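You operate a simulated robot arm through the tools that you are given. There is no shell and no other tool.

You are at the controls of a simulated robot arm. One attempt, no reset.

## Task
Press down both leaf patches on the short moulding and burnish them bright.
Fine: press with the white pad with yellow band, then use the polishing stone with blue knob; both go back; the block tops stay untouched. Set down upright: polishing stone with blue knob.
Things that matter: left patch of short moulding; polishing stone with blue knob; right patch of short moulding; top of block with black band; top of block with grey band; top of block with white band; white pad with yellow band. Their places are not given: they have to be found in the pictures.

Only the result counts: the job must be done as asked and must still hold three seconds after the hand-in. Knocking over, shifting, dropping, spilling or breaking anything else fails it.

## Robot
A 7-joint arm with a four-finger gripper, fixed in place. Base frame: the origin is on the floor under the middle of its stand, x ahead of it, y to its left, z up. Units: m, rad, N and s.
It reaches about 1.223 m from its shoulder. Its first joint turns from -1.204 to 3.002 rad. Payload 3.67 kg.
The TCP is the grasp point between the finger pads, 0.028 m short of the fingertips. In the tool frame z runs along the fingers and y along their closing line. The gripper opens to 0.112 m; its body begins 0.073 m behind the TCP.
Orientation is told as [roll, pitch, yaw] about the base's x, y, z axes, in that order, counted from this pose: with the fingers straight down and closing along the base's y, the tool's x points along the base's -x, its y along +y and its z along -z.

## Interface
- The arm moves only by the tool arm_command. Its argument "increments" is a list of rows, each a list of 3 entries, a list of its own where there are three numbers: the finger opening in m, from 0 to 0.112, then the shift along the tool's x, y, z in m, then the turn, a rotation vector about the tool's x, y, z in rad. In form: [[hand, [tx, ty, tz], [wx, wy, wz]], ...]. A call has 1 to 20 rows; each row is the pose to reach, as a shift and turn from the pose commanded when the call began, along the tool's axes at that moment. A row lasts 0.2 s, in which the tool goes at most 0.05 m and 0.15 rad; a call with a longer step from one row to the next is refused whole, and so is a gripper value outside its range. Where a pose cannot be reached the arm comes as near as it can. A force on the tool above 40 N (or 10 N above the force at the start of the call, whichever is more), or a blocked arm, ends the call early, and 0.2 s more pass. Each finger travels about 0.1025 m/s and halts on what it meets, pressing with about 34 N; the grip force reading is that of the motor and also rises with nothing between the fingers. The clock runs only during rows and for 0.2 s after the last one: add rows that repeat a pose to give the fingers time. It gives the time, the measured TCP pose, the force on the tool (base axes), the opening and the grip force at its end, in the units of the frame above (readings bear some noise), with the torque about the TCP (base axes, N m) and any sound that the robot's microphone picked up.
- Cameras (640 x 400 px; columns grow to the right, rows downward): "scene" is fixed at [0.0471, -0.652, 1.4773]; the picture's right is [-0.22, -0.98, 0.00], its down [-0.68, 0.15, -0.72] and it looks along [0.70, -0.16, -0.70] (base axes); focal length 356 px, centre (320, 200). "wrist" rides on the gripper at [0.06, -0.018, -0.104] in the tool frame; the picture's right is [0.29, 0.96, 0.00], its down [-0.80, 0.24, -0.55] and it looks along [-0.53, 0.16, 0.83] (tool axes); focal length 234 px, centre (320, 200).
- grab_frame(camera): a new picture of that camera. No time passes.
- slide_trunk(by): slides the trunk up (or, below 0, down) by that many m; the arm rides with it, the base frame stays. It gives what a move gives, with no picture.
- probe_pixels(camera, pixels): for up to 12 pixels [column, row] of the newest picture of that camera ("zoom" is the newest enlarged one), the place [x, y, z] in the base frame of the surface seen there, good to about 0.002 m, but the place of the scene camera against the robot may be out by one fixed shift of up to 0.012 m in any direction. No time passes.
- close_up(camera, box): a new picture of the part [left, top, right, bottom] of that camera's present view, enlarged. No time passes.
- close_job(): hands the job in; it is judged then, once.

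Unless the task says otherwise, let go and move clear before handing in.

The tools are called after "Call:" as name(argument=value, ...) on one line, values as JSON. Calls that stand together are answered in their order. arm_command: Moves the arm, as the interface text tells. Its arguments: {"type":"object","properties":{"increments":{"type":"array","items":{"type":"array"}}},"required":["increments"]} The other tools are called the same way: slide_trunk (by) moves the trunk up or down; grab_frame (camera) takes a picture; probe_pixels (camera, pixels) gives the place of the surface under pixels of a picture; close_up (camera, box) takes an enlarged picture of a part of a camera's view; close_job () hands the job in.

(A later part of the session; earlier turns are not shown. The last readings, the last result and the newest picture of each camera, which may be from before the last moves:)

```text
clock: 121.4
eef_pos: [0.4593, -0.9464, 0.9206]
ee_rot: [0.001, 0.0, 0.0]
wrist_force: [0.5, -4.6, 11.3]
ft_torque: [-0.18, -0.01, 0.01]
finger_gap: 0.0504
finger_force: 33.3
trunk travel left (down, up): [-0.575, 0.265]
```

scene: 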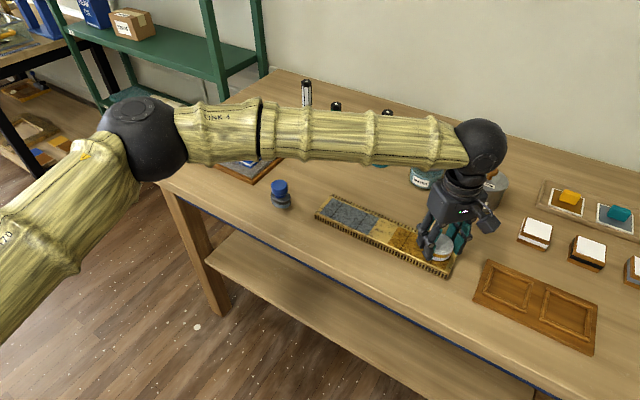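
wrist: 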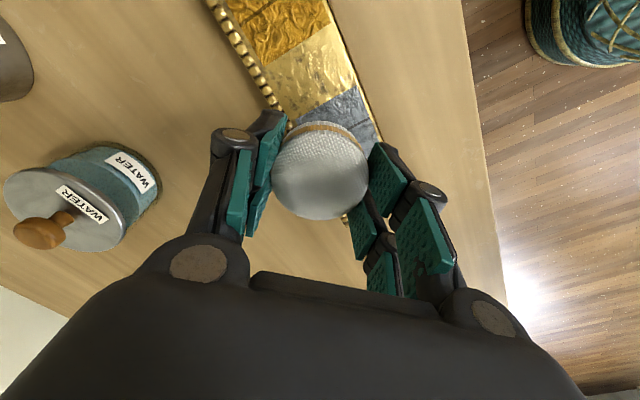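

The force is steady at 11 N. I will now hold it unbroken for 4 s more.

Call:
arm_command(increments=[[0.04, [0, 0, 0], [0, 0, 0]], [0.04, [0, 0, 0], [0, 0, 0]], [0.04, [0, 0, 0], [0, 0, 0]], [0.04, [0, 0, 0], [0, 0, 0]], [0.04, [0, 0, 0], [0, 0, 0]], [0.04, [0, 0, 0], [0, 0, 0]], [0.04, [0, 0, 0], [0, 0, 0]], [0.04, [0, 0, 0], [0, 0, 0]], [0.04, [0, 0, 0], [0, 0, 0]], [0.04, [0, 0, 0], [0, 0, 0]], [0.04, [0, 0, 0], [0, 0, 0]], [0.04, [0, 0, 0], [0, 0, 0]], [0.04, [0, 0, 0], [0, 0, 0]], [0.04, [0, 0, 0], [0, 0, 0]], [0.04, [0, 0, 0], [0, 0, 0]], [0.04, [0, 0, 0], [0, 0, 0]], [0.04, [0, 0, 0], [0, 0, 0]], [0.04, [0, 0, 0], [0, 0, 0]], [0.04, [0, 0, 0], [0, 0, 0]], [0.04, [0, 0, 0], [0, 0, 0]]])

Call:
close_up(camera="scene", box=[380, 215, 464, 281])

Call:
arm_command(increments=[[0.04, [0, 0, -0.01], [0, 0, 0]], [0.04, [0, 0, -0.04], [0, 0, 0]], [0.04, [-0.015, 0.015, -0.06], [0, 0, 0]], [0.04, [-0.035, 0.035, -0.06], [0, 0, 0]], [0.04, [-0.035, 0.035, -0.06], [0, 0, 0]]])

Call:
close_up(camera="scene", box=[380, 215, 464, 281])

```text
clock: 125.6
eef_pos: [0.4599, -0.9468, 0.9201]
ee_rot: [0.0, 0.0, 0.0]
wrist_force: [0.4, 0.5, 9.6]
ft_torque: [-0.01, -0.03, 0.05]
finger_gap: 0.0507
finger_force: 33.6
trunk travel left (down, up): [-0.575, 0.265]
```

```text
6.06 times, centred on (422, 248) of scene
```

zoom: 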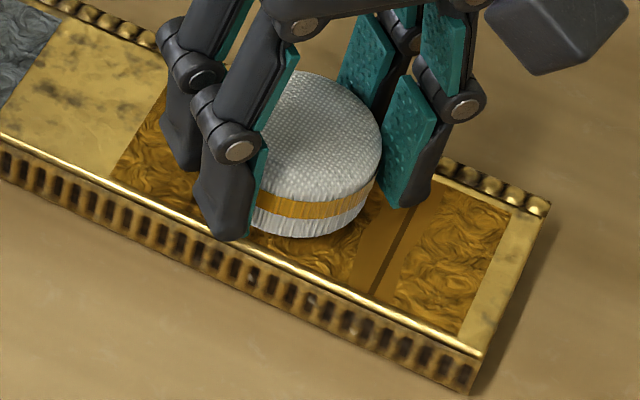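

```text
clock: 126.8
eef_pos: [0.4916, -0.9148, 0.9803]
ee_rot: [0.004, -0.001, -0.003]
wrist_force: [0.3, -0.6, 0.0]
ft_torque: [0.02, 0.01, 0.01]
finger_gap: 0.0505
finger_force: 34.5
trunk travel left (down, up): [-0.575, 0.265]
```

```text
6.06 times, centred on (422, 248) of scene
```

zoom: 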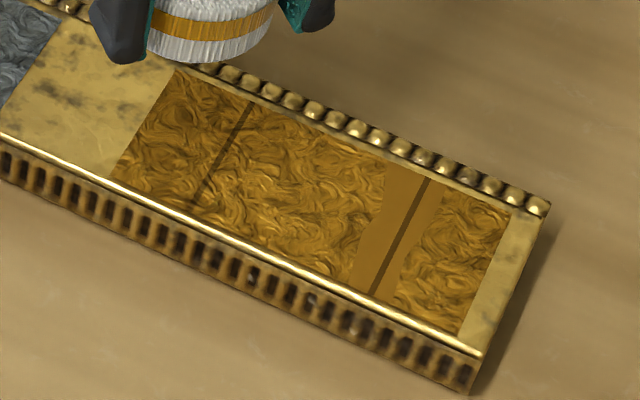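

A steady 5.5 s hold at 10–11 N did nothing, so plain dwell is not what counts; the earlier strip probably came from slight sliding under gentle force. I will land gently at the inner end of the gold patch to test a short, light, slow stroke.

Call:
arm_command(increments=[[0.04, [0.0082, -0.0082, 0.015], [0, 0, 0]], [0.04, [0.0082, -0.0082, 0.045], [0, 0, 0]], [0.04, [0.0082, -0.0082, 0.056], [0, 0, 0]], [0.04, [0.0082, -0.0082, 0.0585], [0, 0, 0]], [0.04, [0.0082, -0.0082, 0.0595], [0, 0, 0]], [0.04, [0.0082, -0.0082, 0.0595], [0, 0, 0]], [0.04, [0.0082, -0.0082, 0.0595], [0, 0, 0]], [0.04, [0.0082, -0.0082, 0.0595], [0, 0, 0]]])

```text
clock: 128.6
eef_pos: [0.4847, -0.9208, 0.9206]
ee_rot: [0.002, 0.0, -0.001]
wrist_force: [0.2, -0.7, 0.5]
ft_torque: [-0.02, -0.01, 0.06]
finger_gap: 0.0507
finger_force: 33.5
trunk travel left (down, up): [-0.575, 0.265]
```

Almost no contact yet (0.5 N); the pad has been pushed up about 4 mm in the grip overall. I will step down gently to about 8–10 N.

Call:
arm_command(increments=[[0.04, [0, 0, 0.0004], [0, 0, 0]], [0.04, [0, 0, 0.0008], [0, 0, 0]], [0.04, [0, 0, 0.0008], [0, 0, 0]]])

```text
clock: 129.4
eef_pos: [0.4873, -0.9207, 0.9204]
ee_rot: [0.0, 0.0, 0.0]
wrist_force: [0.5, -0.3, 4.6]
ft_torque: [-0.01, 0.0, 0.01]
finger_gap: 0.0505
finger_force: 33.8
trunk travel left (down, up): [-0.575, 0.265]
```

4.6 N now. I will add 0.5 mm and make a slow 35 mm stroke across the cell at s=+0.03.

Call:
arm_command(increments=[[0.04, [0, 0, 0.0005], [0, 0, 0]], [0.04, [0, 0, 0.0005], [0, 0, 0]], [0.04, [0.0035, -0.0035, 0.0005], [0, 0, 0]], [0.04, [0.007, -0.007, 0.0005], [0, 0, 0]], [0.04, [0.0106, -0.0106, 0.0005], [0, 0, 0]], [0.04, [0.0141, -0.0141, 0.0005], [0, 0, 0]], [0.04, [0.0177, -0.0177, 0.0005], [0, 0, 0]], [0.04, [0.0212, -0.0212, 0.0005], [0, 0, 0]], [0.04, [0.0247, -0.0247, 0.0005], [0, 0, 0]]])

Call:
arm_command(increments=[[0.04, [0, 0, -0.01], [0, 0, 0]], [0.04, [0, 0, -0.04], [0, 0, 0]], [0.04, [-0.015, 0.015, -0.06], [0, 0, 0]], [0.04, [-0.04, 0.04, -0.06], [0, 0, 0]], [0.04, [-0.04, 0.04, -0.06], [0, 0, 0]]])

Call:
close_up(camera="scene", box=[380, 215, 464, 281])

```text
clock: 131.4
eef_pos: [0.4621, -0.9461, 0.9205]
ee_rot: [0.001, 0.0, 0.001]
wrist_force: [2.8, 1.7, 9.5]
ft_torque: [0.14, -0.1, 0.0]
finger_gap: 0.0502
finger_force: 33.3
trunk travel left (down, up): [-0.575, 0.265]
```

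```text
clock: 132.6
eef_pos: [0.5011, -0.9083, 0.9786]
ee_rot: [0.004, 0.001, -0.002]
wrist_force: [-0.9, -0.7, -0.4]
ft_torque: [0.01, -0.05, -0.01]
finger_gap: 0.0505
finger_force: 34.0
trunk travel left (down, up): [-0.575, 0.265]
```

```text
6.06 times, centred on (422, 248) of scene
```

zoom: 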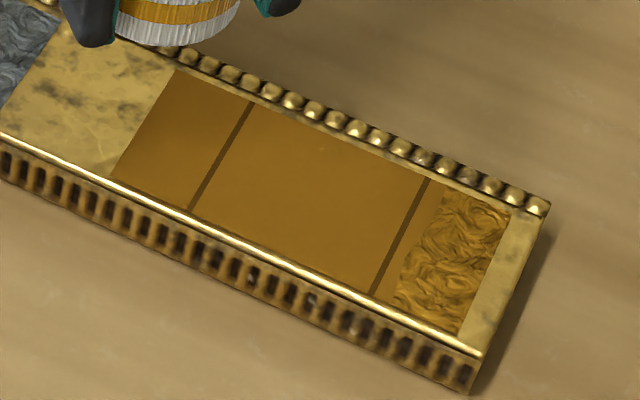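

The light stroke flattened everything from the inner end to s=-0.04; only the outermost cell of the gold patch at zoom (455,260) is still wrinkled. I will land at s=-0.025 and stroke gently outward.

Call:
arm_command(increments=[[0.04, [0.033, -0.033, 0], [0, 0, 0]], [0.04, [0.0669, -0.0669, 0.005], [0, 0, 0]], [0.04, [0.0669, -0.0669, 0.04], [0, 0, 0]], [0.04, [0.0669, -0.0669, 0.055], [0, 0, 0]], [0.04, [0.0669, -0.0669, 0.058], [0, 0, 0]], [0.04, [0.0669, -0.0669, 0.0592], [0, 0, 0]], [0.04, [0.0669, -0.0669, 0.0595], [0, 0, 0]], [0.04, [0.0669, -0.0669, 0.0595], [0, 0, 0]], [0.04, [0.0669, -0.0669, 0.0595], [0, 0, 0]]])

Call:
arm_command(increments=[[0.04, [0, 0, 0.0002], [0, 0, 0]], [0.04, [0, 0, 0.0002], [0, 0, 0]]])

```text
clock: 134.6
eef_pos: [0.4336, -0.9727, 0.92]
ee_rot: [0.0, 0.0, 0.0]
wrist_force: [0.8, -1.6, 4.0]
ft_torque: [-0.09, -0.04, 0.0]
finger_gap: 0.0503
finger_force: 34.0
trunk travel left (down, up): [-0.575, 0.265]
```

```text
clock: 135.2
eef_pos: [0.4343, -0.9715, 0.9213]
ee_rot: [-0.001, 0.001, 0.0]
wrist_force: [0.8, 1.8, 8.0]
ft_torque: [0.06, -0.03, 0.02]
finger_gap: 0.0503
finger_force: 33.8
trunk travel left (down, up): [-0.575, 0.265]
```

At 8 N the pad is ready; I will stroke outward 30 mm and back 10 mm slowly, then lift and look.

Call:
arm_command(increments=[[0.04, [0.0035, -0.0035, 0.0002], [0, 0, 0]], [0.04, [0.007, -0.007, 0.0002], [0, 0, 0]], [0.04, [0.0106, -0.0106, 0.0002], [0, 0, 0]], [0.04, [0.0141, -0.0141, 0.0002], [0, 0, 0]], [0.04, [0.0177, -0.0177, 0.0002], [0, 0, 0]], [0.04, [0.0212, -0.0212, 0.0002], [0, 0, 0]], [0.04, [0.0212, -0.0212, 0.0002], [0, 0, 0]]])

Call:
arm_command(increments=[[0.04, [0, 0, -0.01], [0, 0, 0]], [0.04, [0, 0, -0.04], [0, 0, 0]], [0.04, [-0.015, 0.015, -0.06], [0, 0, 0]], [0.04, [-0.045, 0.045, -0.06], [0, 0, 0]], [0.04, [-0.075, 0.075, -0.06], [0, 0, 0]], [0.04, [-0.105, 0.105, -0.06], [0, 0, 0]], [0.04, [-0.105, 0.105, -0.06], [0, 0, 0]]])

Call:
close_up(camera="scene", box=[310, 190, 470, 280])

```text
clock: 136.8
eef_pos: [0.4128, -0.9923, 0.9204]
ee_rot: [-0.001, 0.0, -0.001]
wrist_force: [2.3, 2.5, 9.8]
ft_torque: [0.14, -0.05, -0.03]
finger_gap: 0.0505
finger_force: 33.6
trunk travel left (down, up): [-0.575, 0.265]
```

```text
clock: 138.4
eef_pos: [0.5161, -0.8966, 0.9749]
ee_rot: [0.006, 0.002, -0.003]
wrist_force: [-1.1, -0.4, -0.3]
ft_torque: [0.08, -0.07, 0.02]
finger_gap: 0.0505
finger_force: 34.1
trunk travel left (down, up): [-0.575, 0.265]
```

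```text
4.00 times, centred on (390, 235) of scene
```

zoom: 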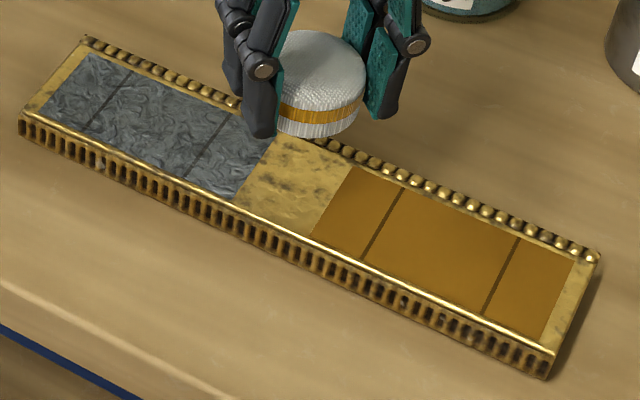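

The whole gold patch is now flat. Next I will land gently at the inner end of the silver patch for the same slow light stroke.

Call:
arm_command(increments=[[0.04, [-0.0187, 0.0192, 0.01], [0, 0, 0]], [0.04, [-0.0187, 0.0192, 0.04], [0, 0, 0]], [0.04, [-0.0187, 0.0192, 0.055], [0, 0, 0]], [0.04, [-0.0187, 0.0192, 0.058], [0, 0, 0]], [0.04, [-0.0187, 0.0192, 0.0592], [0, 0, 0]], [0.04, [-0.0187, 0.0192, 0.0592], [0, 0, 0]], [0.04, [-0.0187, 0.0192, 0.0592], [0, 0, 0]], [0.04, [-0.0187, 0.0192, 0.0592], [0, 0, 0]]])

Call:
arm_command(increments=[[0.04, [0, 0, 0.0002], [0, 0, 0]], [0.04, [0, 0, 0.0002], [0, 0, 0]]])

```text
clock: 140.2
eef_pos: [0.5382, -0.869, 0.9207]
ee_rot: [-0.001, -0.001, 0.0]
wrist_force: [0.6, -0.3, 3.3]
ft_torque: [0.05, 0.01, -0.02]
finger_gap: 0.0503
finger_force: 34.3
trunk travel left (down, up): [-0.575, 0.265]
```

```text
clock: 140.8
eef_pos: [0.5375, -0.8693, 0.9215]
ee_rot: [0.001, 0.0, 0.001]
wrist_force: [0.6, 0.1, 2.4]
ft_torque: [0.0, -0.04, -0.01]
finger_gap: 0.0505
finger_force: 34.1
trunk travel left (down, up): [-0.575, 0.265]
```

Call:
arm_command(increments=[[0.04, [0, 0, 0.0004], [0, 0, 0]], [0.04, [0, 0, 0.0006], [0, 0, 0]], [0.04, [0, 0, 0.0006], [0, 0, 0]]])

```text
clock: 141.6
eef_pos: [0.5375, -0.8683, 0.9211]
ee_rot: [-0.001, -0.001, -0.002]
wrist_force: [2.5, -1.5, 5.8]
ft_torque: [-0.04, -0.09, 0.02]
finger_gap: 0.0504
finger_force: 33.8
trunk travel left (down, up): [-0.575, 0.265]
```

5.8 N now. I will stroke along the silver patch slowly for 50 mm with a touch more depth and read the force.

Call:
arm_command(increments=[[0.04, [0, 0, 0.0003], [0, 0, 0]], [0.04, [-0.0035, 0.0035, 0.0003], [0, 0, 0]], [0.04, [-0.0071, 0.0071, 0.0003], [0, 0, 0]], [0.04, [-0.0106, 0.0106, 0.0003], [0, 0, 0]], [0.04, [-0.0141, 0.0141, 0.0003], [0, 0, 0]], [0.04, [-0.0177, 0.0177, 0.0003], [0, 0, 0]], [0.04, [-0.0212, 0.0212, 0.0003], [0, 0, 0]], [0.04, [-0.0247, 0.0247, 0.0003], [0, 0, 0]], [0.04, [-0.0283, 0.0283, 0.0003], [0, 0, 0]], [0.04, [-0.0318, 0.0318, 0.0003], [0, 0, 0]], [0.04, [-0.0354, 0.0354, 0.0003], [0, 0, 0]]])

Call:
close_up(camera="scene", box=[300, 180, 420, 255])

```text
clock: 144.0
eef_pos: [0.5722, -0.8323, 0.9186]
ee_rot: [0.0, -0.001, 0.0]
wrist_force: [-1.7, -1.9, 7.8]
ft_torque: [-0.05, 0.08, 0.0]
finger_gap: 0.0503
finger_force: 33.9
trunk travel left (down, up): [-0.575, 0.265]
```

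```text
5.33 times, centred on (360, 218) of scene
```

zoom: 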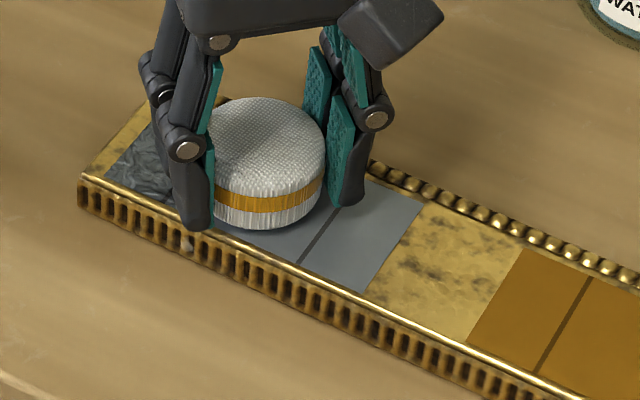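

The silver patch is flattening behind the stroke (smooth grey at zoom (370,245)). I will continue the stroke to the outer end.

Call:
arm_command(increments=[[0.04, [-0.0035, 0.0035, 0], [0, 0, 0]], [0.04, [-0.0071, 0.0071, 0], [0, 0, 0]], [0.04, [-0.0106, 0.0106, 0], [0, 0, 0]], [0.04, [-0.0141, 0.0141, 0], [0, 0, 0]], [0.04, [-0.0177, 0.0177, 0], [0, 0, 0]], [0.04, [-0.0212, 0.0212, 0], [0, 0, 0]], [0.04, [-0.0247, 0.0247, 0], [0, 0, 0]], [0.04, [-0.0283, 0.0283, 0], [0, 0, 0]], [0.04, [-0.0318, 0.0318, 0], [0, 0, 0]], [0.04, [-0.0354, 0.0354, 0], [0, 0, 0]], [0.04, [-0.0375, 0.0375, 0], [0, 0, 0]], [0.04, [-0.0375, 0.0375, 0], [0, 0, 0]]])

Call:
arm_command(increments=[[0.04, [0, 0, -0.01], [0, 0, 0]], [0.04, [0, 0, -0.04], [0, 0, 0]], [0.04, [-0.01, 0.005, -0.07], [0, 0, 0]], [0.04, [-0.04, 0.01, -0.075], [0, 0, 0]], [0.04, [-0.07, 0.015, -0.075], [0, 0, 0]], [0.04, [-0.1, 0.02, -0.075], [0, 0, 0]], [0.04, [-0.1, 0.02, -0.075], [0, 0, 0]]])

Call:
close_up(camera="scene", box=[310, 190, 470, 280])

Call:
grab_frame(camera="wrist")

```text
clock: 146.6
eef_pos: [0.6103, -0.7955, 0.9206]
ee_rot: [0.0, -0.001, 0.0]
wrist_force: [-1.8, -4.2, 9.9]
ft_torque: [-0.13, 0.1, 0.0]
finger_gap: 0.0505
finger_force: 34.2
trunk travel left (down, up): [-0.575, 0.265]
```

```text
clock: 148.2
eef_pos: [0.7089, -0.7767, 0.9938]
ee_rot: [0.001, 0.0, -0.002]
wrist_force: [0.0, 0.5, 0.1]
ft_torque: [0.0, 0.0, 0.01]
finger_gap: 0.0505
finger_force: 33.9
trunk travel left (down, up): [-0.575, 0.265]
```

```text
4.00 times, centred on (390, 235) of scene
```

zoom: 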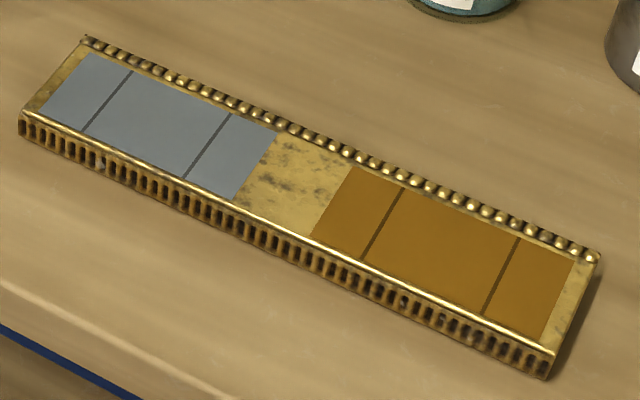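

```text
taken
```

wrist: 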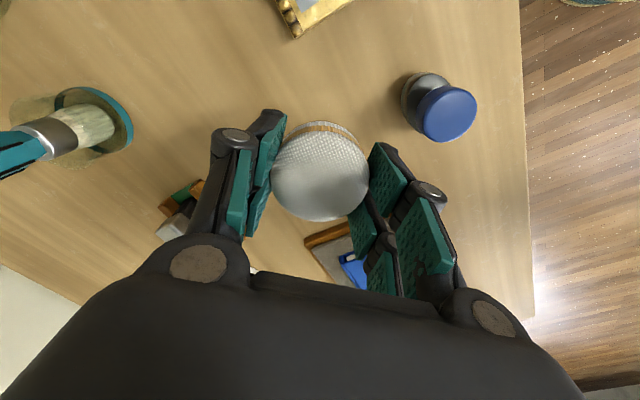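

Both patches are now pressed flat. I will carry the pad back above its original place and lower it to just above the table.

Call:
arm_command(increments=[[0.04, [-0.0365, -0.0021, 0], [0, 0, 0]], [0.04, [-0.0365, -0.0021, 0], [0, 0, 0]], [0.04, [-0.0365, -0.0021, 0.03], [0, 0, 0]], [0.04, [-0.0365, -0.0021, 0.06], [0, 0, 0]], [0.04, [-0.0365, -0.0021, 0.085], [0, 0, 0]], [0.04, [-0.0365, -0.0021, 0.095], [0, 0, 0]], [0.04, [-0.0365, -0.0021, 0.0975], [0, 0, 0]], [0.04, [-0.0365, -0.0021, 0.0975], [0, 0, 0]], [0.04, [-0.0365, -0.0021, 0.0975], [0, 0, 0]]])

Call:
arm_command(increments=[[0.04, [0, 0, 0.001], [0, 0, 0]], [0.04, [0, 0, 0.001], [0, 0, 0]], [0.04, [0, 0, 0.001], [0, 0, 0]]])

```text
clock: 150.2
eef_pos: [0.7473, -0.7795, 0.8971]
ee_rot: [0.001, 0.001, 0.001]
wrist_force: [-0.2, -0.1, -0.4]
ft_torque: [0.0, 0.01, -0.01]
finger_gap: 0.0505
finger_force: 34.2
trunk travel left (down, up): [-0.575, 0.265]
```

```text
clock: 151.0
eef_pos: [0.7461, -0.7784, 0.8959]
ee_rot: [0.0, 0.001, -0.002]
wrist_force: [0.1, -2.7, 4.8]
ft_torque: [-0.05, -0.02, -0.01]
finger_gap: 0.0506
finger_force: 34.3
trunk travel left (down, up): [-0.575, 0.265]
```

The pad touches the table (4.8 N) at (0.746,-0.778), its original place. I will open the fingers slowly.

Call:
arm_command(increments=[[0.053, [0, 0, 0], [0, 0, 0]], [0.06, [0, 0, 0], [0, 0, 0]], [0.07, [0, 0, 0], [0, 0, 0]], [0.08, [0, 0, 0], [0, 0, 0]], [0.09, [0, 0, 0], [0, 0, 0]], [0.09, [0, 0, 0], [0, 0, 0]]])

Call:
grab_frame(camera="wrist")

```text
clock: 152.4
eef_pos: [0.7458, -0.7776, 0.8963]
ee_rot: [-0.001, 0.0, 0.001]
wrist_force: [-0.9, 0.0, -0.1]
ft_torque: [0.01, -0.02, 0.0]
finger_gap: 0.0899
finger_force: 0.1
trunk travel left (down, up): [-0.575, 0.265]
```

```text
taken
```

wrist: 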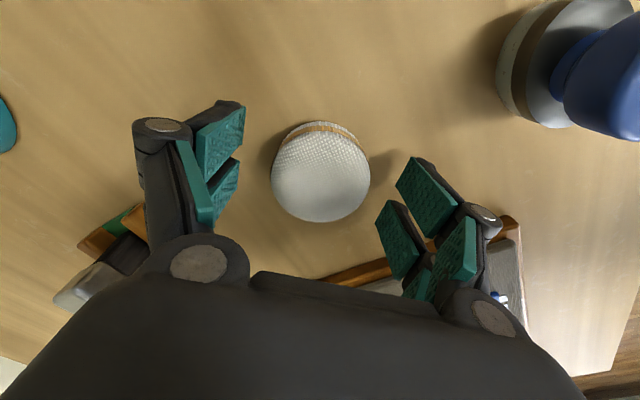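

The pad stands upright on its spot and the fingers are open clear of it. I will rise straight up and move above the stone.

Call:
arm_command(increments=[[0.09, [0, 0, -0.02], [0, 0, 0]], [0.09, [0, 0, -0.06], [0, 0, 0]], [0.09, [0, 0, -0.1], [0, 0, 0]], [0.09, [0, 0, -0.12], [0, 0, 0]], [0.09, [0.028, 0.028, -0.12], [0, 0, 0]], [0.09, [0.056, 0.056, -0.12], [0, 0, 0]], [0.09, [0.0826, 0.0824, -0.12], [0, 0, 0]], [0.09, [0.0826, 0.0824, -0.12], [0, 0, 0]], [0.09, [0.0826, 0.0824, -0.12], [0, 0, 0]]])

Call:
grab_frame(camera="wrist")

Call:
close_up(camera="scene", box=[250, 150, 340, 220])

```text
clock: 154.4
eef_pos: [0.6638, -0.6944, 1.0167]
ee_rot: [0.001, -0.001, 0.0]
wrist_force: [-0.3, -0.3, 1.1]
ft_torque: [-0.04, 0.0, -0.03]
finger_gap: 0.09
finger_force: 0.0
trunk travel left (down, up): [-0.575, 0.265]
```

```text
taken
```

wrist: 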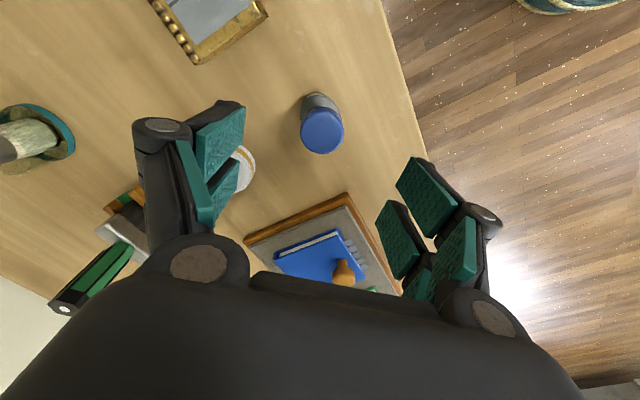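

```text
5.71 times, centred on (295, 185) of scene
```

zoom: 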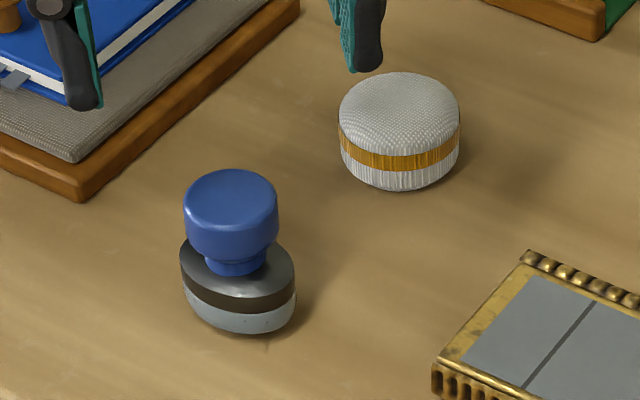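

The pad is back at its original pixel place (309,173). I will probe the stone from directly above to centre the hand on its knob.

Call:
close_up(camera="wrist", box=[260, 80, 380, 170])

Call:
probe_pixels(camera="wrist", pixels=[[322, 132], [304, 132], [341, 132], [322, 113], [322, 151], [316, 98], [306, 104], [333, 104]])

```text
4.44 times, centred on (320, 125) of wrist
```

zoom: 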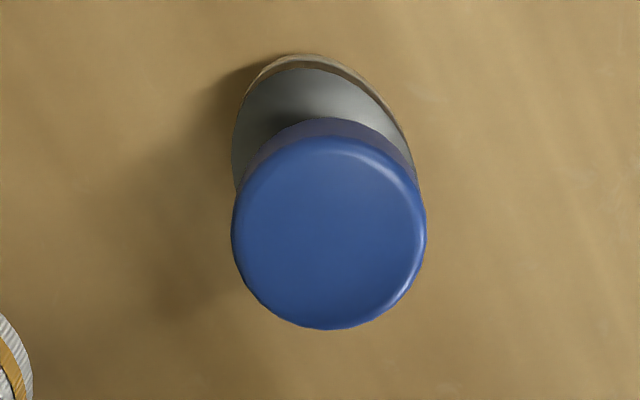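

```text
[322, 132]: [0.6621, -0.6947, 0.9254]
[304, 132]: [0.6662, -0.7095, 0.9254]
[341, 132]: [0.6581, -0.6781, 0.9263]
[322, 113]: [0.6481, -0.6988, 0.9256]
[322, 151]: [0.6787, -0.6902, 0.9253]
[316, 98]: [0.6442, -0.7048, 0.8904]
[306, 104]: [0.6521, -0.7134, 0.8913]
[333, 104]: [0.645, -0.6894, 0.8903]
```

The knob centre is (0.663,-0.6945) and the hand is within a millimetre of it. The wooden board's corner near wrist (345,196) is close to the right finger, so I will check that clearance first.

Call:
probe_pixels(camera="wrist", pixels=[[345, 193], [355, 210], [372, 238], [325, 205], [300, 215], [343, 272], [390, 280], [245, 240]])

Call:
probe_pixels(camera="scene", pixels=[[252, 180], [215, 166], [175, 151], [290, 153], [238, 148]])

```text
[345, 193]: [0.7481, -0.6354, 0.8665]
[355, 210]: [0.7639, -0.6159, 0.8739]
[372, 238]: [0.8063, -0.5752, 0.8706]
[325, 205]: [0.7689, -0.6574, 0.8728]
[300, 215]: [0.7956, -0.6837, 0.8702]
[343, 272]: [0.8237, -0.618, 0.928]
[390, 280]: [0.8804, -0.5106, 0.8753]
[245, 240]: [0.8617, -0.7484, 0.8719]
```

```text
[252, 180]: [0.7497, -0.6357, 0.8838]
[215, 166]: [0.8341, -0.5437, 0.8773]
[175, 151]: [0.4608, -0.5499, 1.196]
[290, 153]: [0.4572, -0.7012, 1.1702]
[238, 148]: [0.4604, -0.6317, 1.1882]
```

The board corner is at (0.748,-0.636), about 4 cm clear of the finger. I will descend to the knob with the fingers open, tips staying above the stone's metal plate.

Call:
arm_command(increments=[[0.09, [0.0007, 0, 0.03], [0, 0, 0]], [0.09, [0.0007, 0, 0.06], [0, 0, 0]], [0.09, [0.0007, 0, 0.08], [0, 0, 0]], [0.09, [0.0007, 0, 0.09], [0, 0, 0]], [0.09, [0.0007, 0, 0.0925], [0, 0, 0]], [0.09, [0.0007, 0, 0.0925], [0, 0, 0]], [0.09, [0.0007, 0, 0.0925], [0, 0, 0]]])

Call:
grab_frame(camera="wrist")

Call:
close_up(camera="scene", box=[230, 130, 350, 220])

```text
clock: 156.0
eef_pos: [0.6642, -0.6949, 0.925]
ee_rot: [-0.001, 0.0, -0.001]
wrist_force: [0.8, -0.5, -0.3]
ft_torque: [-0.01, 0.02, 0.01]
finger_gap: 0.0901
finger_force: 0.1
trunk travel left (down, up): [-0.575, 0.265]
```

```text
taken
```

wrist: 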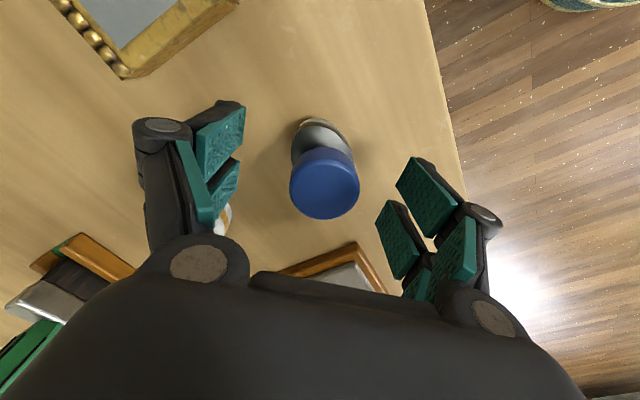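

```text
4.44 times, centred on (290, 175) of scene
```

zoom: 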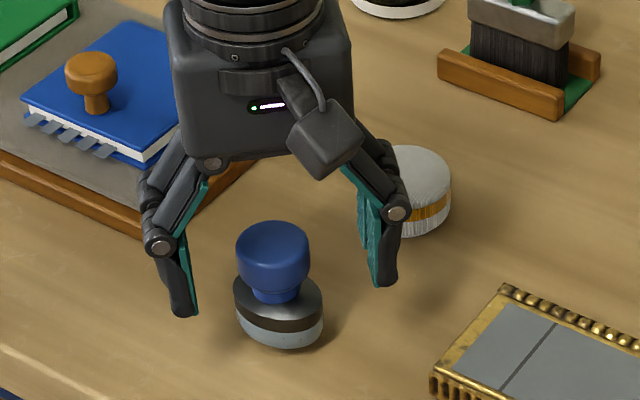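

The hand is centred on the knob with tips about 6 mm above the stone's plate. I will close the fingers on the knob.

Call:
arm_command(increments=[[0.075, [0, 0, 0], [0, 0, 0]], [0.06, [0, 0, 0], [0, 0, 0]], [0.048, [0, 0, 0], [0, 0, 0]], [0.038, [0, 0, 0], [0, 0, 0]], [0.03, [0, 0, 0], [0, 0, 0]], [0.025, [0, 0, 0], [0, 0, 0]], [0.025, [0, 0, 0], [0, 0, 0]], [0.025, [0, 0, 0], [0, 0, 0]]])

Call:
grab_frame(camera="wrist")

Call:
close_up(camera="scene", box=[230, 130, 350, 220])

```text
clock: 157.8
eef_pos: [0.6628, -0.6967, 0.9252]
ee_rot: [0.001, 0.0, 0.001]
wrist_force: [0.2, -0.2, 1.0]
ft_torque: [0.0, -0.08, 0.03]
finger_gap: 0.0359
finger_force: 33.9
trunk travel left (down, up): [-0.575, 0.265]
```

```text
taken
```

wrist: 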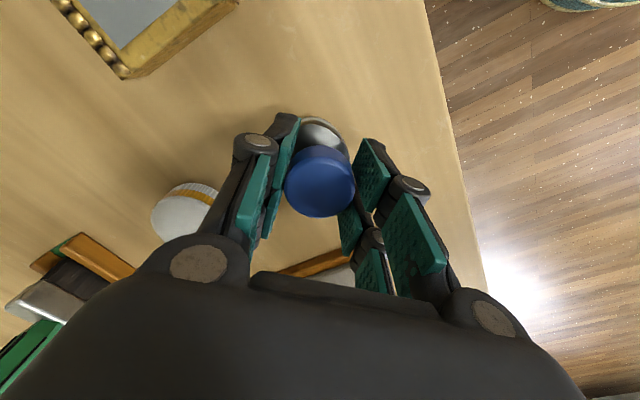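

```text
4.44 times, centred on (290, 175) of scene
```

zoom: 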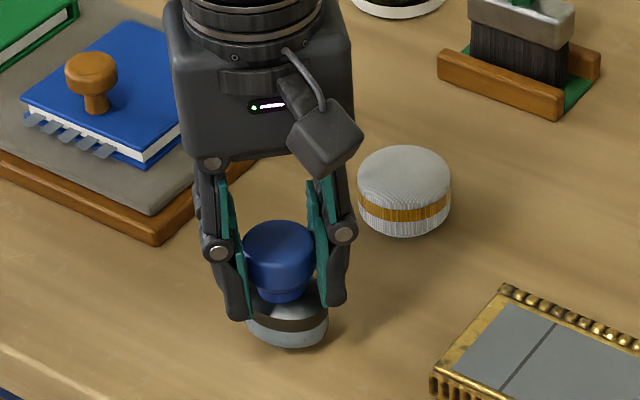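

The knob is held (opening 0.0359 m, 34 N). I will lift the stone and carry it above the outer end of the left patch.

Call:
arm_command(increments=[[0.025, [0, 0, -0.01], [0, 0, 0]], [0.025, [0, 0, -0.03], [0, 0, 0]], [0.025, [0, 0, -0.06], [0, 0, 0]], [0.025, [0, 0, -0.08], [0, 0, 0]], [0.025, [0.015, -0.03, -0.08], [0, 0, 0]], [0.025, [0.035, -0.065, -0.08], [0, 0, 0]], [0.025, [0.05, -0.092, -0.08], [0, 0, 0]], [0.025, [0.0583, -0.1054, -0.08], [0, 0, 0]], [0.025, [0.0583, -0.1054, -0.08], [0, 0, 0]]])

Call:
close_up(camera="scene", box=[270, 130, 410, 240])

Call:
grab_frame(camera="wrist")

```text
clock: 159.8
eef_pos: [0.6033, -0.8002, 1.0058]
ee_rot: [0.0, 0.002, 0.0]
wrist_force: [-0.6, -0.8, -0.3]
ft_torque: [-0.02, 0.01, -0.01]
finger_gap: 0.036
finger_force: 34.3
trunk travel left (down, up): [-0.575, 0.265]
```

```text
3.64 times, centred on (340, 185) of scene
```

zoom: 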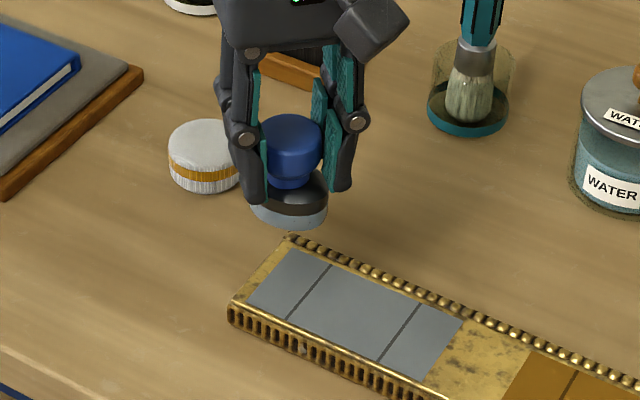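

```text
taken
```

wrist: 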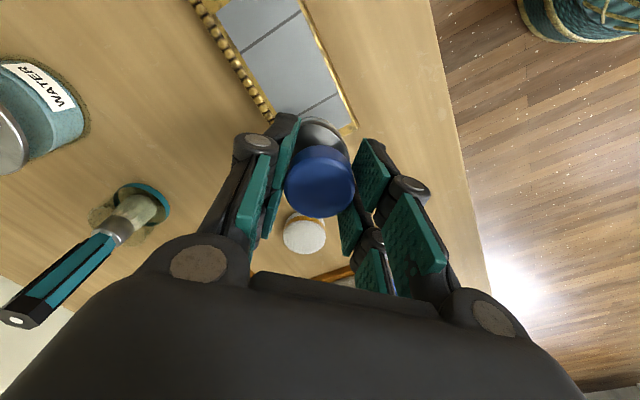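

The stone hangs upright. I will lower it toward the outer end of the silver patch and feel for contact.

Call:
arm_command(increments=[[0.025, [0, 0, 0.025], [0, 0, 0]], [0.025, [0, 0, 0.043], [0, 0, 0]], [0.025, [0, 0, 0.05], [0, 0, 0]], [0.025, [0, 0, 0.0525], [0, 0, 0]], [0.025, [0, 0, 0.054], [0, 0, 0]], [0.025, [0, 0, 0.054], [0, 0, 0]], [0.025, [0, 0, 0.054], [0, 0, 0]], [0.025, [0, 0, 0.054], [0, 0, 0]]])

Call:
arm_command(increments=[[0.025, [0, 0, 0.0005], [0, 0, 0]], [0.025, [0, 0, 0.001], [0, 0, 0]], [0.025, [0, 0, 0.001], [0, 0, 0]]])

```text
clock: 161.6
eef_pos: [0.6051, -0.7994, 0.949]
ee_rot: [0.0, -0.001, 0.0]
wrist_force: [-0.2, -0.7, 0.6]
ft_torque: [-0.05, -0.04, -0.06]
finger_gap: 0.0359
finger_force: 34.0
trunk travel left (down, up): [-0.575, 0.265]
```

```text
clock: 162.4
eef_pos: [0.6052, -0.8002, 0.949]
ee_rot: [0.0, 0.0, -0.001]
wrist_force: [-2.6, 0.5, 7.6]
ft_torque: [0.06, 0.18, 0.03]
finger_gap: 0.0358
finger_force: 34.1
trunk travel left (down, up): [-0.575, 0.265]
```

Contact at 7.6 N. I will make a slow 40 mm stroke inward and check the look.

Call:
arm_command(increments=[[0.025, [0.0035, -0.0035, 0.0001], [0, 0, 0]], [0.025, [0.0071, -0.0071, 0.0001], [0, 0, 0]], [0.025, [0.0106, -0.0106, 0.0001], [0, 0, 0]], [0.025, [0.0141, -0.0141, 0.0001], [0, 0, 0]], [0.025, [0.0177, -0.0177, 0.0001], [0, 0, 0]], [0.025, [0.0212, -0.0212, 0.0001], [0, 0, 0]], [0.025, [0.0247, -0.0247, 0.0001], [0, 0, 0]], [0.025, [0.0283, -0.0283, 0.0001], [0, 0, 0]]])

Call:
close_up(camera="scene", box=[300, 170, 420, 255])

```text
clock: 164.2
eef_pos: [0.5768, -0.829, 0.9489]
ee_rot: [0.0, 0.0, -0.001]
wrist_force: [2.5, 2.1, 7.2]
ft_torque: [0.06, -0.13, 0.03]
finger_gap: 0.0357
finger_force: 33.8
trunk travel left (down, up): [-0.575, 0.265]
```

```text
4.71 times, centred on (360, 212) of scene
```

zoom: 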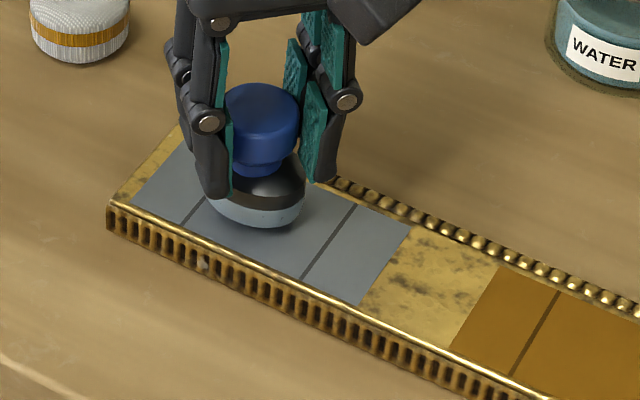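

No visible brightness yet at 7 N. I will continue the stroke to the inner end with slightly more depth.

Call:
arm_command(increments=[[0.025, [0.0035, -0.0035, 0.0003], [0, 0, 0]], [0.025, [0.0071, -0.0071, 0.0003], [0, 0, 0]], [0.025, [0.0106, -0.0106, 0.0003], [0, 0, 0]], [0.025, [0.0141, -0.0141, 0.0003], [0, 0, 0]], [0.025, [0.0177, -0.0177, 0.0003], [0, 0, 0]], [0.025, [0.0212, -0.0212, 0.0003], [0, 0, 0]], [0.025, [0.0247, -0.0247, 0.0003], [0, 0, 0]], [0.025, [0.0283, -0.0283, 0.0003], [0, 0, 0]], [0.025, [0.0318, -0.0318, 0.0003], [0, 0, 0]], [0.025, [0.0354, -0.0354, 0.0003], [0, 0, 0]], [0.025, [0.0389, -0.0389, 0.0003], [0, 0, 0]]])

Call:
close_up(camera="scene", box=[300, 170, 420, 255])

```text
clock: 166.6
eef_pos: [0.5369, -0.8686, 0.9487]
ee_rot: [0.0, -0.001, -0.001]
wrist_force: [1.6, 1.6, 5.4]
ft_torque: [-0.01, -0.11, -0.02]
finger_gap: 0.036
finger_force: 34.0
trunk travel left (down, up): [-0.575, 0.265]
```

```text
4.71 times, centred on (360, 212) of scene
```

zoom: 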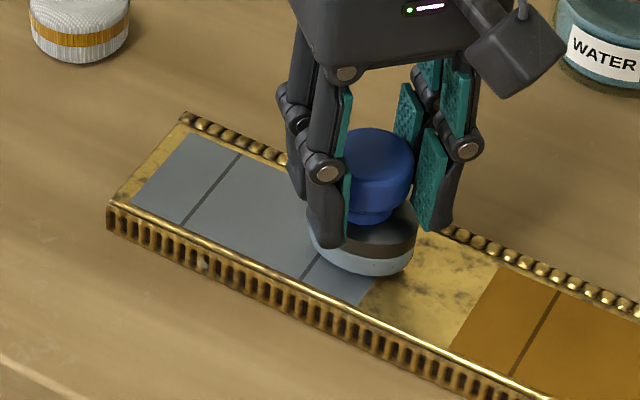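

Still matte after one pass at 5–7 N. I will stroke back with more force, about 12 N, and read.

Call:
arm_command(increments=[[0.025, [0, 0, 0.0004], [0, 0, 0]], [0.025, [0, 0, 0.0007], [0, 0, 0]], [0.025, [-0.0035, 0.0035, 0.0007], [0, 0, 0]], [0.025, [-0.0071, 0.0071, 0.0007], [0, 0, 0]], [0.025, [-0.0106, 0.0106, 0.0007], [0, 0, 0]], [0.025, [-0.0141, 0.0141, 0.0007], [0, 0, 0]], [0.025, [-0.0177, 0.0177, 0.0007], [0, 0, 0]], [0.025, [-0.0212, 0.0212, 0.0007], [0, 0, 0]]])

Call:
close_up(camera="scene", box=[300, 170, 420, 255])

```text
clock: 168.4
eef_pos: [0.5587, -0.8462, 0.949]
ee_rot: [0.0, 0.002, 0.0]
wrist_force: [-3.5, -2.3, 13.6]
ft_torque: [-0.09, 0.2, 0.0]
finger_gap: 0.0359
finger_force: 34.1
trunk travel left (down, up): [-0.575, 0.265]
```

```text
4.71 times, centred on (360, 212) of scene
```

zoom: 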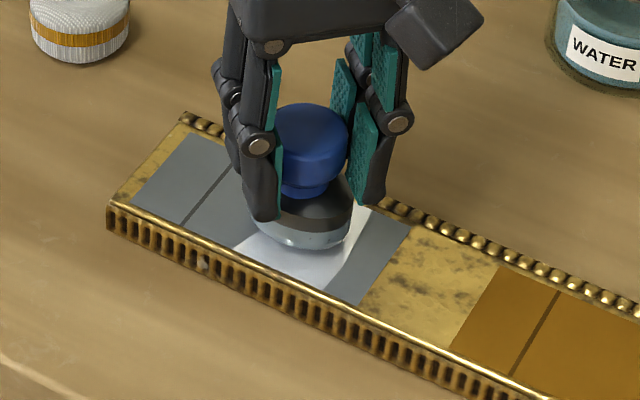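

At about 13.6 N the strokes burnish the silver bright (zoom (300,250)). I will continue outward at this force to the outer end.

Call:
arm_command(increments=[[0.025, [-0.0035, 0.0035, 0], [0, 0, 0]], [0.025, [-0.0071, 0.0071, 0], [0, 0, 0]], [0.025, [-0.0106, 0.0106, 0], [0, 0, 0]], [0.025, [-0.0141, 0.0141, 0], [0, 0, 0]], [0.025, [-0.0177, 0.0177, 0], [0, 0, 0]], [0.025, [-0.0212, 0.0212, 0], [0, 0, 0]], [0.025, [-0.0247, 0.0247, 0], [0, 0, 0]], [0.025, [-0.0283, 0.0283, 0], [0, 0, 0]], [0.025, [-0.0318, 0.0318, 0], [0, 0, 0]], [0.025, [-0.0354, 0.0354, 0], [0, 0, 0]], [0.025, [-0.0389, 0.0389, 0], [0, 0, 0]], [0.025, [-0.0424, 0.0424, 0], [0, 0, 0]], [0.025, [-0.046, 0.046, 0], [0, 0, 0]], [0.025, [-0.0481, 0.0481, 0], [0, 0, 0]]])

Call:
close_up(camera="scene", box=[300, 170, 420, 255])

```text
clock: 171.4
eef_pos: [0.6069, -0.7978, 0.9482]
ee_rot: [0.0, -0.001, -0.002]
wrist_force: [-7.1, -5.3, 19.3]
ft_torque: [-0.22, 0.26, -0.02]
finger_gap: 0.0358
finger_force: 34.2
trunk travel left (down, up): [-0.575, 0.265]
```

```text
4.71 times, centred on (360, 212) of scene
```

zoom: 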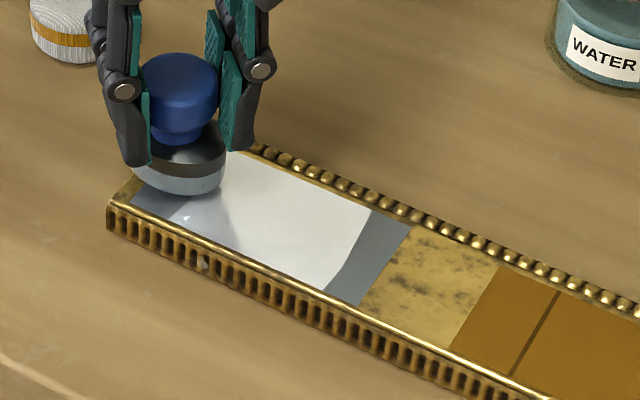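

The silver patch is bright except its inner strip near zoom (370,255) and possibly its outer edge. I will lift and look before touching anything more.

Call:
arm_command(increments=[[0.025, [0, 0, -0.01], [0, 0, 0]], [0.025, [0, 0, -0.035], [0, 0, 0]], [0.025, [-0.01, 0.01, -0.05], [0, 0, 0]], [0.025, [-0.02, 0.02, -0.05], [0, 0, 0]], [0.025, [-0.02, 0.02, -0.05], [0, 0, 0]]])

Call:
close_up(camera="scene", box=[310, 190, 390, 240])

Call:
grab_frame(camera="wrist")

```text
clock: 172.6
eef_pos: [0.6265, -0.7784, 0.9984]
ee_rot: [0.002, 0.001, 0.001]
wrist_force: [-0.3, 0.6, -0.8]
ft_torque: [-0.02, -0.02, 0.01]
finger_gap: 0.0359
finger_force: 34.1
trunk travel left (down, up): [-0.575, 0.265]
```

```text
8.00 times, centred on (350, 215) of scene
```

zoom: 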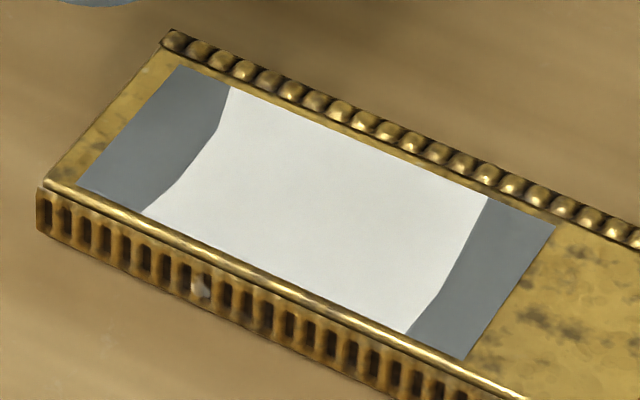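

```text
taken
```

wrist: 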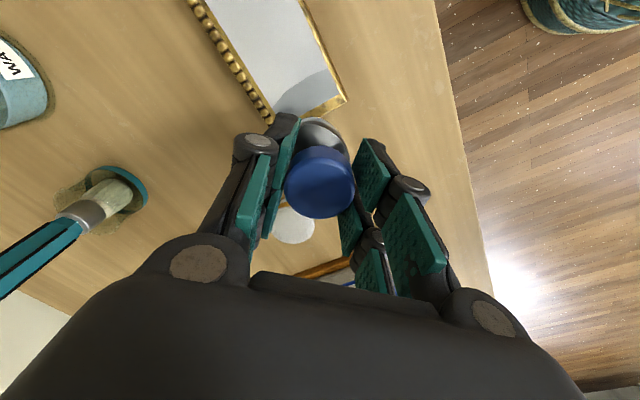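

The middle four cells are bright, but both end strips (zoom (150,140) and (490,280)) are still matte, likely too short a path at the right force. I will land at s=+0.038 and prepare short strokes on the outer strip.

Call:
arm_command(increments=[[0.025, [0.0146, -0.0146, 0], [0, 0, 0]], [0.025, [0.0291, -0.0291, 0.01], [0, 0, 0]], [0.025, [0.0291, -0.0291, 0.035], [0, 0, 0]], [0.025, [0.0291, -0.0291, 0.0455], [0, 0, 0]], [0.025, [0.0291, -0.0291, 0.048], [0, 0, 0]], [0.025, [0.0291, -0.0291, 0.0488], [0, 0, 0]], [0.025, [0.0291, -0.0291, 0.0488], [0, 0, 0]], [0.025, [0.0291, -0.0291, 0.0488], [0, 0, 0]]])

Call:
arm_command(increments=[[0.025, [0, 0, 0.0002], [0, 0, 0]], [0.025, [0, 0, 0.0002], [0, 0, 0]]])

```text
clock: 174.4
eef_pos: [0.5976, -0.8097, 0.9482]
ee_rot: [0.001, 0.0, -0.001]
wrist_force: [0.5, -0.6, -1.9]
ft_torque: [-0.02, -0.02, 0.03]
finger_gap: 0.0357
finger_force: 34.3
trunk travel left (down, up): [-0.575, 0.265]
```

```text
clock: 175.0
eef_pos: [0.5982, -0.8093, 0.9491]
ee_rot: [0.0, 0.0, 0.0]
wrist_force: [0.3, -1.2, 1.6]
ft_torque: [0.04, -0.05, 0.03]
finger_gap: 0.036
finger_force: 34.2
trunk travel left (down, up): [-0.575, 0.265]
```

Call:
arm_command(increments=[[0.025, [0, 0, 0.0004], [0, 0, 0]], [0.025, [0, 0, 0.0008], [0, 0, 0]], [0.025, [0, 0, 0.0008], [0, 0, 0]]])

```text
clock: 175.8
eef_pos: [0.5971, -0.8083, 0.9481]
ee_rot: [0.0, 0.001, -0.001]
wrist_force: [2.1, -4.7, 12.3]
ft_torque: [-0.2, -0.31, -0.1]
finger_gap: 0.0356
finger_force: 33.8
trunk travel left (down, up): [-0.575, 0.265]
```

12.3 N now. I will stroke outward 19 mm and back, slowly.

Call:
arm_command(increments=[[0.025, [-0.0034, 0.0034, 0], [0, 0, 0]], [0.025, [-0.0067, 0.0067, -0.0001], [0, 0, 0]], [0.025, [-0.0101, 0.0101, -0.0002], [0, 0, 0]], [0.025, [-0.0134, 0.0134, -0.0002], [0, 0, 0]], [0.025, [-0.0134, 0.0134, -0.0002], [0, 0, 0]]])

Call:
arm_command(increments=[[0.025, [0.0034, -0.0034, 0], [0, 0, 0]], [0.025, [0.0067, -0.0067, 0.0001], [0, 0, 0]], [0.025, [0.0101, -0.0101, 0.0002], [0, 0, 0]], [0.025, [0.0134, -0.0134, 0.0002], [0, 0, 0]]])

Call:
close_up(camera="scene", box=[300, 170, 420, 255])

```text
clock: 177.0
eef_pos: [0.6102, -0.7942, 0.9492]
ee_rot: [-0.001, 0.001, -0.001]
wrist_force: [-3.4, 0.5, 7.4]
ft_torque: [0.04, 0.11, -0.01]
finger_gap: 0.0359
finger_force: 33.9
trunk travel left (down, up): [-0.575, 0.265]
```

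```text
clock: 178.0
eef_pos: [0.5966, -0.8061, 0.9481]
ee_rot: [0.001, -0.002, 0.0]
wrist_force: [2.4, 3.3, 10.6]
ft_torque: [0.23, -0.24, -0.01]
finger_gap: 0.0359
finger_force: 34.3
trunk travel left (down, up): [-0.575, 0.265]
```

```text
4.71 times, centred on (360, 212) of scene
```

zoom: 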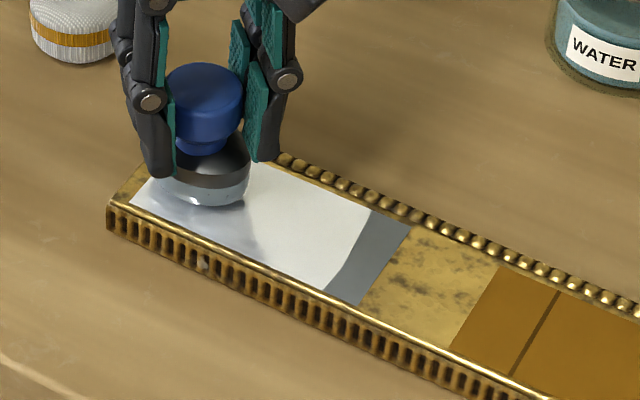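

The outer strip now looks light at zoom (150,195). I will lift, check, and move toward the inner strip.

Call:
arm_command(increments=[[0.025, [0, 0, -0.01], [0, 0, 0]], [0.025, [0, 0, -0.035], [0, 0, 0]], [0.025, [0.02, -0.02, -0.05], [0, 0, 0]], [0.025, [0.05, -0.05, -0.05], [0, 0, 0]], [0.025, [0.08, -0.08, -0.05], [0, 0, 0]], [0.025, [0.08, -0.08, -0.05], [0, 0, 0]]])

Call:
close_up(camera="scene", box=[310, 190, 390, 240])

```text
clock: 179.4
eef_pos: [0.522, -0.888, 0.9933]
ee_rot: [0.003, 0.002, -0.002]
wrist_force: [-0.3, 0.4, -1.0]
ft_torque: [-0.01, 0.02, 0.03]
finger_gap: 0.0358
finger_force: 33.7
trunk travel left (down, up): [-0.575, 0.265]
```

```text
8.00 times, centred on (350, 215) of scene
```

zoom: 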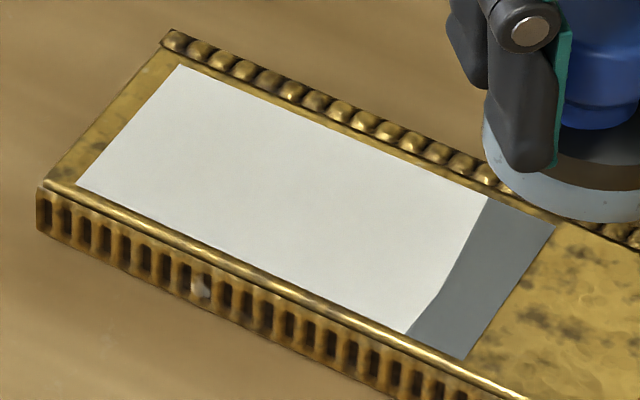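

The outer strip is bright now; only the inner strip at zoom (480,290) remains. I will land at s=-0.038 and stroke there in the same way.

Call:
arm_command(increments=[[0.025, [-0.0131, 0.0131, 0], [0, 0, 0]], [0.025, [-0.0262, 0.0262, 0.01], [0, 0, 0]], [0.025, [-0.0262, 0.0262, 0.035], [0, 0, 0]], [0.025, [-0.0262, 0.0262, 0.0455], [0, 0, 0]], [0.025, [-0.0262, 0.0262, 0.0485], [0, 0, 0]], [0.025, [-0.0262, 0.0262, 0.0495], [0, 0, 0]], [0.025, [-0.0262, 0.0262, 0.0495], [0, 0, 0]], [0.025, [-0.0262, 0.0262, 0.0495], [0, 0, 0]]])

Call:
arm_command(increments=[[0.025, [0, 0, 0.0003], [0, 0, 0]], [0.025, [0, 0, 0.0003], [0, 0, 0]]])

```text
clock: 181.2
eef_pos: [0.5441, -0.8602, 0.9476]
ee_rot: [-0.003, -0.001, -0.002]
wrist_force: [5.2, 1.9, 13.8]
ft_torque: [0.13, -0.38, 0.0]
finger_gap: 0.0357
finger_force: 34.4
trunk travel left (down, up): [-0.575, 0.265]
```

```text
clock: 181.8
eef_pos: [0.5441, -0.8599, 0.949]
ee_rot: [0.0, -0.001, 0.0]
wrist_force: [3.9, 3.2, 13.1]
ft_torque: [0.14, -0.3, 0.01]
finger_gap: 0.0359
finger_force: 33.9
trunk travel left (down, up): [-0.575, 0.265]
```

Force is 13 N. I will stroke inward 19 mm and back.

Call:
arm_command(increments=[[0.025, [0.0034, -0.0034, 0], [0, 0, 0]], [0.025, [0.0067, -0.0067, 0], [0, 0, 0]], [0.025, [0.0101, -0.0101, 0], [0, 0, 0]], [0.025, [0.0134, -0.0134, 0], [0, 0, 0]], [0.025, [0.0134, -0.0134, 0], [0, 0, 0]]])

Call:
arm_command(increments=[[0.025, [-0.0034, 0.0034, 0], [0, 0, 0]], [0.025, [-0.0067, 0.0067, 0], [0, 0, 0]], [0.025, [-0.0101, 0.0101, 0], [0, 0, 0]], [0.025, [-0.0134, 0.0134, 0], [0, 0, 0]]])

Call:
close_up(camera="scene", box=[310, 180, 430, 265])

```text
clock: 183.0
eef_pos: [0.5298, -0.8758, 0.9474]
ee_rot: [0.0, 0.0, 0.0]
wrist_force: [-0.3, 1.5, 4.2]
ft_torque: [0.03, -0.09, 0.03]
finger_gap: 0.0355
finger_force: 33.8
trunk travel left (down, up): [-0.575, 0.265]
```

```text
clock: 184.0
eef_pos: [0.5441, -0.8617, 0.9479]
ee_rot: [0.0, 0.0, -0.001]
wrist_force: [-0.7, -0.1, 4.5]
ft_torque: [-0.1, 0.03, -0.03]
finger_gap: 0.036
finger_force: 33.7
trunk travel left (down, up): [-0.575, 0.265]
```

```text
4.71 times, centred on (370, 222) of scene
```

zoom: 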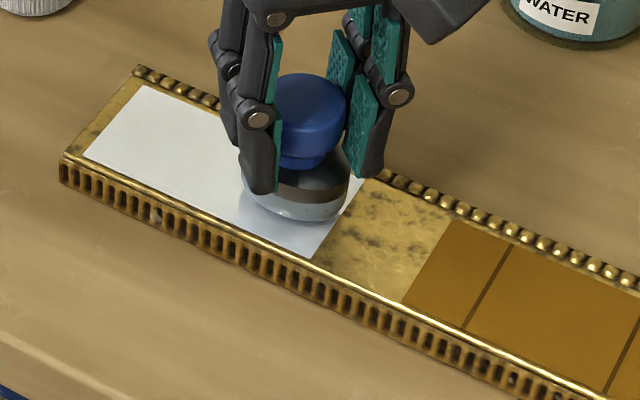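

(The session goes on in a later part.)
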